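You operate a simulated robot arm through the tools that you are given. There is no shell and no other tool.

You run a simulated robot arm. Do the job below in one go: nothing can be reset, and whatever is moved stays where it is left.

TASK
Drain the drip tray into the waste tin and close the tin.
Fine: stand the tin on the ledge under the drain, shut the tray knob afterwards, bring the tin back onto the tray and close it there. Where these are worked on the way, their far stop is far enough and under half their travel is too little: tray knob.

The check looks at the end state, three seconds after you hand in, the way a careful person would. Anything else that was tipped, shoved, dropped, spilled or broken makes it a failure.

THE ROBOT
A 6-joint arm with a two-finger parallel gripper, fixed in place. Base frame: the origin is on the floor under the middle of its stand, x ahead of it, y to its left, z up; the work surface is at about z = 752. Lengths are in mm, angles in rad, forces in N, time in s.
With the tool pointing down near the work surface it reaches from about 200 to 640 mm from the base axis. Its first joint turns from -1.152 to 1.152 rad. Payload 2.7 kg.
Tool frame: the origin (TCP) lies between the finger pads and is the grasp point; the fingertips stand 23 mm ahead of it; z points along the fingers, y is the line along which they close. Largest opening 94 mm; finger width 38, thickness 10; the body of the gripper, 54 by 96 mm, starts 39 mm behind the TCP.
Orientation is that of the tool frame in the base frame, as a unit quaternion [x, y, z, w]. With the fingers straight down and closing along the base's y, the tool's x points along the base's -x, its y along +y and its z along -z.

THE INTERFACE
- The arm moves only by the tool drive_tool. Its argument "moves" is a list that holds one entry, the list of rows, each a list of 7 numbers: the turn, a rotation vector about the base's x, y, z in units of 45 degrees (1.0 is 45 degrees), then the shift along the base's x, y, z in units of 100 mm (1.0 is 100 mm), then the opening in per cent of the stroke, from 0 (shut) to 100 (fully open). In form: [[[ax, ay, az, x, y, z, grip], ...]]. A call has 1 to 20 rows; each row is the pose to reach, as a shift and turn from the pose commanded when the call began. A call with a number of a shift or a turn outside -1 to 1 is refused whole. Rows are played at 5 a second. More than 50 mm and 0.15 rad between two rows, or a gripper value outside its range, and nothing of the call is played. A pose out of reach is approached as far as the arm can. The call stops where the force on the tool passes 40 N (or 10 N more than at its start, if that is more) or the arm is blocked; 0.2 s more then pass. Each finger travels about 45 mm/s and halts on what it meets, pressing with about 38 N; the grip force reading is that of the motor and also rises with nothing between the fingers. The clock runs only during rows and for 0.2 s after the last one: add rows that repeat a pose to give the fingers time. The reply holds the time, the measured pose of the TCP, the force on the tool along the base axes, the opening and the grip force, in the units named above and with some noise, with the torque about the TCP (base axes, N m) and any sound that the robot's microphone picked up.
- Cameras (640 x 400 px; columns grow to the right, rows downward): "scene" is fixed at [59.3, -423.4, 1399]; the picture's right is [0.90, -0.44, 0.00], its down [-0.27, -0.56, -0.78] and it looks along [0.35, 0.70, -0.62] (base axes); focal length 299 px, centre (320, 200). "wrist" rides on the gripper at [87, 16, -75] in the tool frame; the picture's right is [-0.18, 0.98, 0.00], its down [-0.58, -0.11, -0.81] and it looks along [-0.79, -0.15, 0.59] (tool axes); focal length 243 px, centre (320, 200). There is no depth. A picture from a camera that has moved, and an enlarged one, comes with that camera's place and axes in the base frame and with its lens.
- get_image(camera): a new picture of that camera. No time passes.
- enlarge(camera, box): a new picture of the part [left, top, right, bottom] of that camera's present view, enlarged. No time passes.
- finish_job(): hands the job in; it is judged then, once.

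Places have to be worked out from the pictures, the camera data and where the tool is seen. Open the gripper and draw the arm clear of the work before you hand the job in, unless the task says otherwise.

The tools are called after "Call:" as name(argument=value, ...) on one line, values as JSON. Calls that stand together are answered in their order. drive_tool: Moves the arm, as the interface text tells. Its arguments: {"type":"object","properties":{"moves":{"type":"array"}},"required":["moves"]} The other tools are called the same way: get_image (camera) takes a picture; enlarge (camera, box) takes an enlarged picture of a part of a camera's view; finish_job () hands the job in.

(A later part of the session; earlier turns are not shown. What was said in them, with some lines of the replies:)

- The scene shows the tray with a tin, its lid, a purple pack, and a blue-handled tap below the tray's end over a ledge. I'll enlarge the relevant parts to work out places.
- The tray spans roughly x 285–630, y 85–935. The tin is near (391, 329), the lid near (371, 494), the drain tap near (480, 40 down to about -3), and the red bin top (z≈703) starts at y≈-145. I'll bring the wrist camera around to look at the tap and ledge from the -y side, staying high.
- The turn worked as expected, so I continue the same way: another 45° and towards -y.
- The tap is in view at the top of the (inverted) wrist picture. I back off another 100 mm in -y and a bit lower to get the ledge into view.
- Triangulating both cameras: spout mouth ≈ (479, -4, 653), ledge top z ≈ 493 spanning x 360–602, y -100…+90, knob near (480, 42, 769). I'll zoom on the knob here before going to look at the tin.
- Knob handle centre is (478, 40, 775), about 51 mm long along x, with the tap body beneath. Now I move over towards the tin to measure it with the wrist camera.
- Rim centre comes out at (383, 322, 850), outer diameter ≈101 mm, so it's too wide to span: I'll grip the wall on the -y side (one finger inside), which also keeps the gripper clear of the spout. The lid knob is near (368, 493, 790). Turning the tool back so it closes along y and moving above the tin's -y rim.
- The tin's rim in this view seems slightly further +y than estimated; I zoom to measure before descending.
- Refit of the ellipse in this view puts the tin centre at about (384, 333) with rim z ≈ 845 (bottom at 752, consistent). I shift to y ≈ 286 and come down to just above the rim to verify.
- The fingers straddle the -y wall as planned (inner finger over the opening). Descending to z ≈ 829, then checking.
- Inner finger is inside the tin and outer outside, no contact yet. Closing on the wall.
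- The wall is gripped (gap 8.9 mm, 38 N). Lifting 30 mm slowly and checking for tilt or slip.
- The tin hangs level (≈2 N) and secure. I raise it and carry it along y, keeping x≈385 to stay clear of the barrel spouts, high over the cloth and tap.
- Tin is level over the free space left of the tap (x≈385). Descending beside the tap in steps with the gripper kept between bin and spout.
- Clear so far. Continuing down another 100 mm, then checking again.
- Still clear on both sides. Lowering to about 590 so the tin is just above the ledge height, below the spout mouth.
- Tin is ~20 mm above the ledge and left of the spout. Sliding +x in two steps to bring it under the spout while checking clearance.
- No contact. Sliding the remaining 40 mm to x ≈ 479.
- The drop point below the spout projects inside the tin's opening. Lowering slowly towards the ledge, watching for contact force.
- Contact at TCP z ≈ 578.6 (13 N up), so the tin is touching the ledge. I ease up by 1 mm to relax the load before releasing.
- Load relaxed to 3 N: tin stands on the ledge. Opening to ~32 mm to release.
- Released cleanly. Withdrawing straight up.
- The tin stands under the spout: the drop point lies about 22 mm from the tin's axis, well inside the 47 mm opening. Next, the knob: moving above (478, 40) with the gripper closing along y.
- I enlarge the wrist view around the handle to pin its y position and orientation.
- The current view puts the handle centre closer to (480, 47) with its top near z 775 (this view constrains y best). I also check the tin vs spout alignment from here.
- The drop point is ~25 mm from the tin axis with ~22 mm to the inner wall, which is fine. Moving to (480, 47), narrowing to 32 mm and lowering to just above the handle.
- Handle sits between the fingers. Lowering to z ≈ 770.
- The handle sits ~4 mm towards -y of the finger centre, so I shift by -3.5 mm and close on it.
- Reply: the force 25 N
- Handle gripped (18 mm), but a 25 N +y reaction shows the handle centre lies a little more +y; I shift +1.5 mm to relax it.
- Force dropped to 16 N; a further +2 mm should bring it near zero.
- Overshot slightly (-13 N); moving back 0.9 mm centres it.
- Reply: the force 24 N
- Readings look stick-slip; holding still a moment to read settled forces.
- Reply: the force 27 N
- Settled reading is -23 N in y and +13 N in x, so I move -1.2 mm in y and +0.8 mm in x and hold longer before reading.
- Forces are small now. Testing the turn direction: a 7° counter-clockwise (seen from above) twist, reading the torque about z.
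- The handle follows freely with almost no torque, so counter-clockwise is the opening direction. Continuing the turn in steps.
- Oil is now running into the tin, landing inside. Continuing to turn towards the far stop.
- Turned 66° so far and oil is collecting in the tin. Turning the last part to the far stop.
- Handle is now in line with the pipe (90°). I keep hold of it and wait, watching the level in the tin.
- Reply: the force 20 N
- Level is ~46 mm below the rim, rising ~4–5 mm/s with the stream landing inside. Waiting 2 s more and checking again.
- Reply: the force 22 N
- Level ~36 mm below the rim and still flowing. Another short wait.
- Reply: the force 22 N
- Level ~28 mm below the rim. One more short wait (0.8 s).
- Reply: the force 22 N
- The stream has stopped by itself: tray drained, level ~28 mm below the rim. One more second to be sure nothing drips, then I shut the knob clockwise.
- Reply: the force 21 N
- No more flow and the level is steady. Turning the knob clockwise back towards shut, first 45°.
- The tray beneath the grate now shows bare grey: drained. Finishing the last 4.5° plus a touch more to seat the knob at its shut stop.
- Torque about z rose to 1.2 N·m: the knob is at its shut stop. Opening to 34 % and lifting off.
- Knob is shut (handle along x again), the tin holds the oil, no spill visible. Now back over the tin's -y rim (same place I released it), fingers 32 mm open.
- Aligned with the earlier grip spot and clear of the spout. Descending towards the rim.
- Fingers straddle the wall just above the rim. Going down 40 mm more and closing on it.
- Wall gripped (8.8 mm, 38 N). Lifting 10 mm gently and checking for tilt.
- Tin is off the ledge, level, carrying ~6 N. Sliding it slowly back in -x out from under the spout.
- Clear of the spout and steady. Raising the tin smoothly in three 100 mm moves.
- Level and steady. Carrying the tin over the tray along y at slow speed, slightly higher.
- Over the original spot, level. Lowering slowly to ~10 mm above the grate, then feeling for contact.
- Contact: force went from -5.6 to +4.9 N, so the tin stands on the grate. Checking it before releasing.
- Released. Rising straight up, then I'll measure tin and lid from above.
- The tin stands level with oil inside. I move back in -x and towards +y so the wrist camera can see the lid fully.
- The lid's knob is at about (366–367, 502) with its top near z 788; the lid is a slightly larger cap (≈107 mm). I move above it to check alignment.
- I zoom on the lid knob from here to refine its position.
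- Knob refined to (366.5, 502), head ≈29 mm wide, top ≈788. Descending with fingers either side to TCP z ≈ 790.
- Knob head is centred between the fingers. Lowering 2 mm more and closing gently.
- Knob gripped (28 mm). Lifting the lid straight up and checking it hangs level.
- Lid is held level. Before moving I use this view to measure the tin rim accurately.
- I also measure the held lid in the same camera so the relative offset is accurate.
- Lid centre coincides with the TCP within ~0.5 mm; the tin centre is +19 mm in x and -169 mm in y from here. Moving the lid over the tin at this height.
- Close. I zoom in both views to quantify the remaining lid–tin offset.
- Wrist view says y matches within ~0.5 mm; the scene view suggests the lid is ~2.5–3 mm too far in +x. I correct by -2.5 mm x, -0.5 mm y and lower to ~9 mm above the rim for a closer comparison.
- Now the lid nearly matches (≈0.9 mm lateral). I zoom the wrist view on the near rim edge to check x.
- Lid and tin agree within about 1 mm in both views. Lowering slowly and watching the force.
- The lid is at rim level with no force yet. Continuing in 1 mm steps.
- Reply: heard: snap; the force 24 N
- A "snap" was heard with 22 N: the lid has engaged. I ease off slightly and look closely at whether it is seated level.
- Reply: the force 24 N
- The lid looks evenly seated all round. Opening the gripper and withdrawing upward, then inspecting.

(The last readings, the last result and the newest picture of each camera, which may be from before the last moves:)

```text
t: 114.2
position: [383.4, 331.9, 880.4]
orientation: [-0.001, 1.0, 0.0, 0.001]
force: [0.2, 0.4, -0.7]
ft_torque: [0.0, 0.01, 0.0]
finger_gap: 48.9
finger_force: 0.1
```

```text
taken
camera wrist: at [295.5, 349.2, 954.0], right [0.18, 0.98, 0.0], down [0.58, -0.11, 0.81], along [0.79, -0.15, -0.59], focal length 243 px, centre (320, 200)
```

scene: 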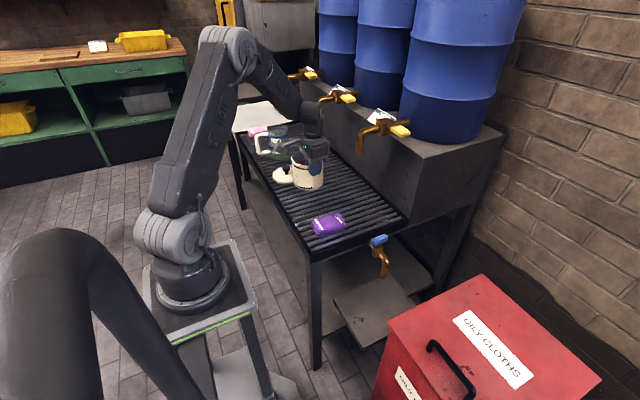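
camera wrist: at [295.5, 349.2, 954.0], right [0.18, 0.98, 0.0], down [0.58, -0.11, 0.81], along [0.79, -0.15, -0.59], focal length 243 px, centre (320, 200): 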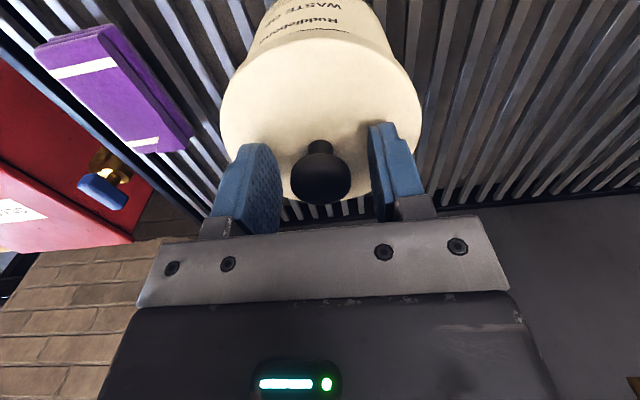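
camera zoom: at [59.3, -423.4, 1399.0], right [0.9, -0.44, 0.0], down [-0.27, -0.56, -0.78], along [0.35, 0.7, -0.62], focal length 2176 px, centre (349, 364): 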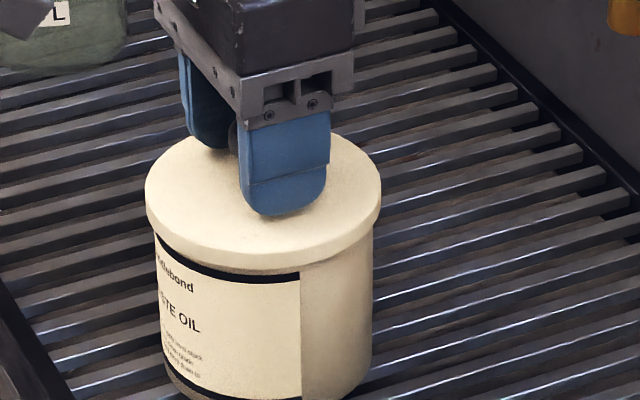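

Released with zero residual force. Drawing straight up and away, then a final inspection.

Call:
drive_tool(moves=[[[0, 0, 0, 0, 0, 0.1, 52], [0, 0, 0, 0, 0, 0.25, 52], [0, 0, 0, 0, 0, 0.5, 60], [0, 0, 0, 0, 0, 0.75, 70], [0, 0, 0, 0, 0, 1, 80]]])

Call:
drive_tool(moves=[[[0, 0, 0, -0.3, 0, 0.3, 90], [0, 0, 0, -0.6, 0, 0.6, 100], [0, 0, 0, -0.9, 0, 0.9, 100], [0, 0, 0, -1, 0, 1, 100]]])

Call:
get_image(camera="scene")

Call:
get_image(camera="wrist")

Call:
enlarge(camera="scene", box=[280, 150, 352, 205])

Call:
enlarge(camera="scene", box=[320, 215, 448, 335])

```text
t: 115.4
position: [382.0, 333.1, 982.3]
orientation: [-0.001, 1.0, 0.0, 0.0]
force: [-1.1, 0.6, -0.3]
ft_torque: [0.02, 0.01, 0.01]
finger_gap: 75.2
finger_force: 0.1
```

```text
t: 116.4
position: [281.6, 332.8, 1079.9]
orientation: [-0.001, 1.0, 0.0, 0.0]
force: [-0.2, -0.2, -0.4]
ft_torque: [-0.03, -0.02, -0.01]
finger_gap: 94.1
finger_force: 0.1
```

```text
taken
```

scene: 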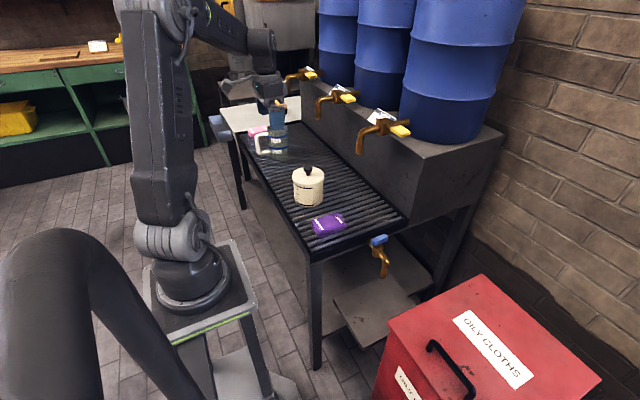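

```text
taken
camera wrist: at [193.8, 349.9, 1154.8], right [0.18, 0.98, 0.0], down [0.58, -0.11, 0.81], along [0.79, -0.15, -0.59], focal length 243 px, centre (320, 200)
```

wrist: 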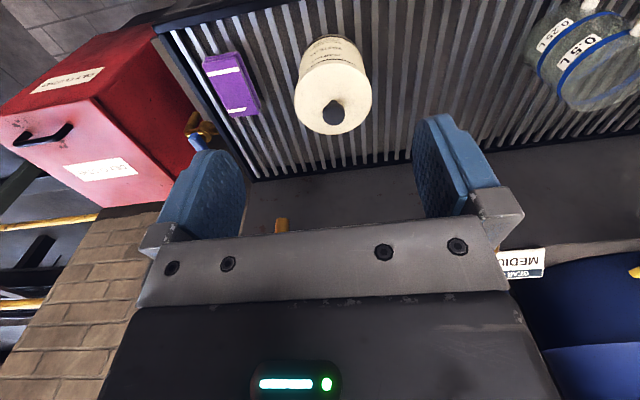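

```text
7.27 times, centred on (316, 178) of scene
camera zoom: at [59.3, -423.4, 1399.0], right [0.9, -0.44, 0.0], down [-0.27, -0.56, -0.78], along [0.35, 0.7, -0.62], focal length 2176 px, centre (349, 364)
```

zoom: 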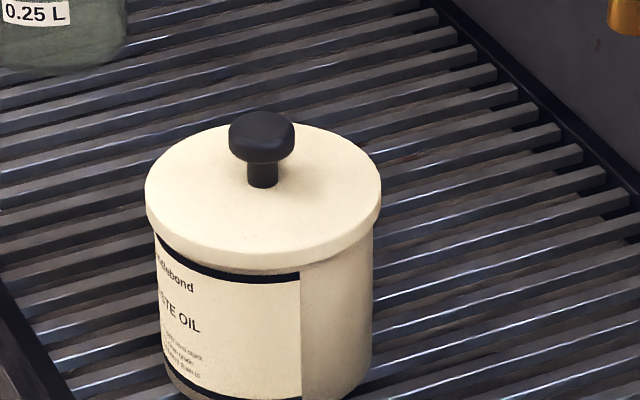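

```text
3.33 times, centred on (384, 275) of scene
camera zoom: at [59.3, -423.4, 1399.0], right [0.9, -0.44, 0.0], down [-0.27, -0.56, -0.78], along [0.35, 0.7, -0.62], focal length 998 px, centre (107, -50)
```

zoom: 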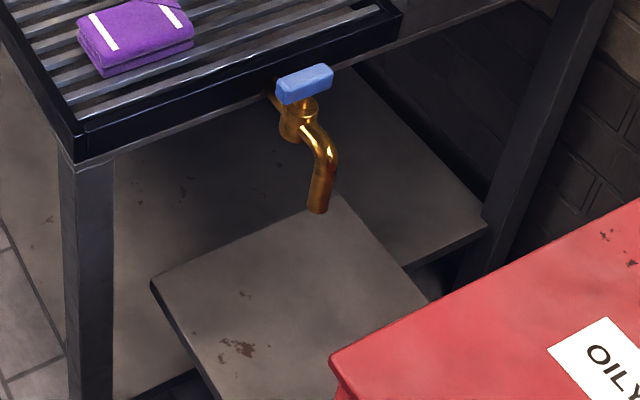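

Everything checks out. The tray is drained, the knob is shut with its handle across the pipe as at the start, and the ledge is clear with no new spill. The tin stands on the tray with its lid snapped on level, the other items are where they were, and the gripper is open and well clear. Handing in.

Call:
finish_job()

```text
The job is handed in.
```

The drip tray is drained into the waste tin. The tin is back on the tray near where it started, with its lid snapped on, and I have handed the job in.

- **Draining:** I turned the tray knob a full quarter turn, until the handle was in line with the pipe. I left it open until the flow stopped on its own. The oil settled about 28 mm below the tin's rim, and the tray under the grate looked bare.
- **Knob:** It is shut again. I turned it back until it met firm resistance, and the handle sits across the pipe as it did at the start.
- **Lid:** I pressed it on until there was an audible snap, and it looks level all round.
- **Surroundings:** In the last pictures I saw no spills on the ledge or tray. The purple cloth, the jug and the bin look undisturbed.

The gripper is open and the arm is clear of the work. I have not seen the result of the check.
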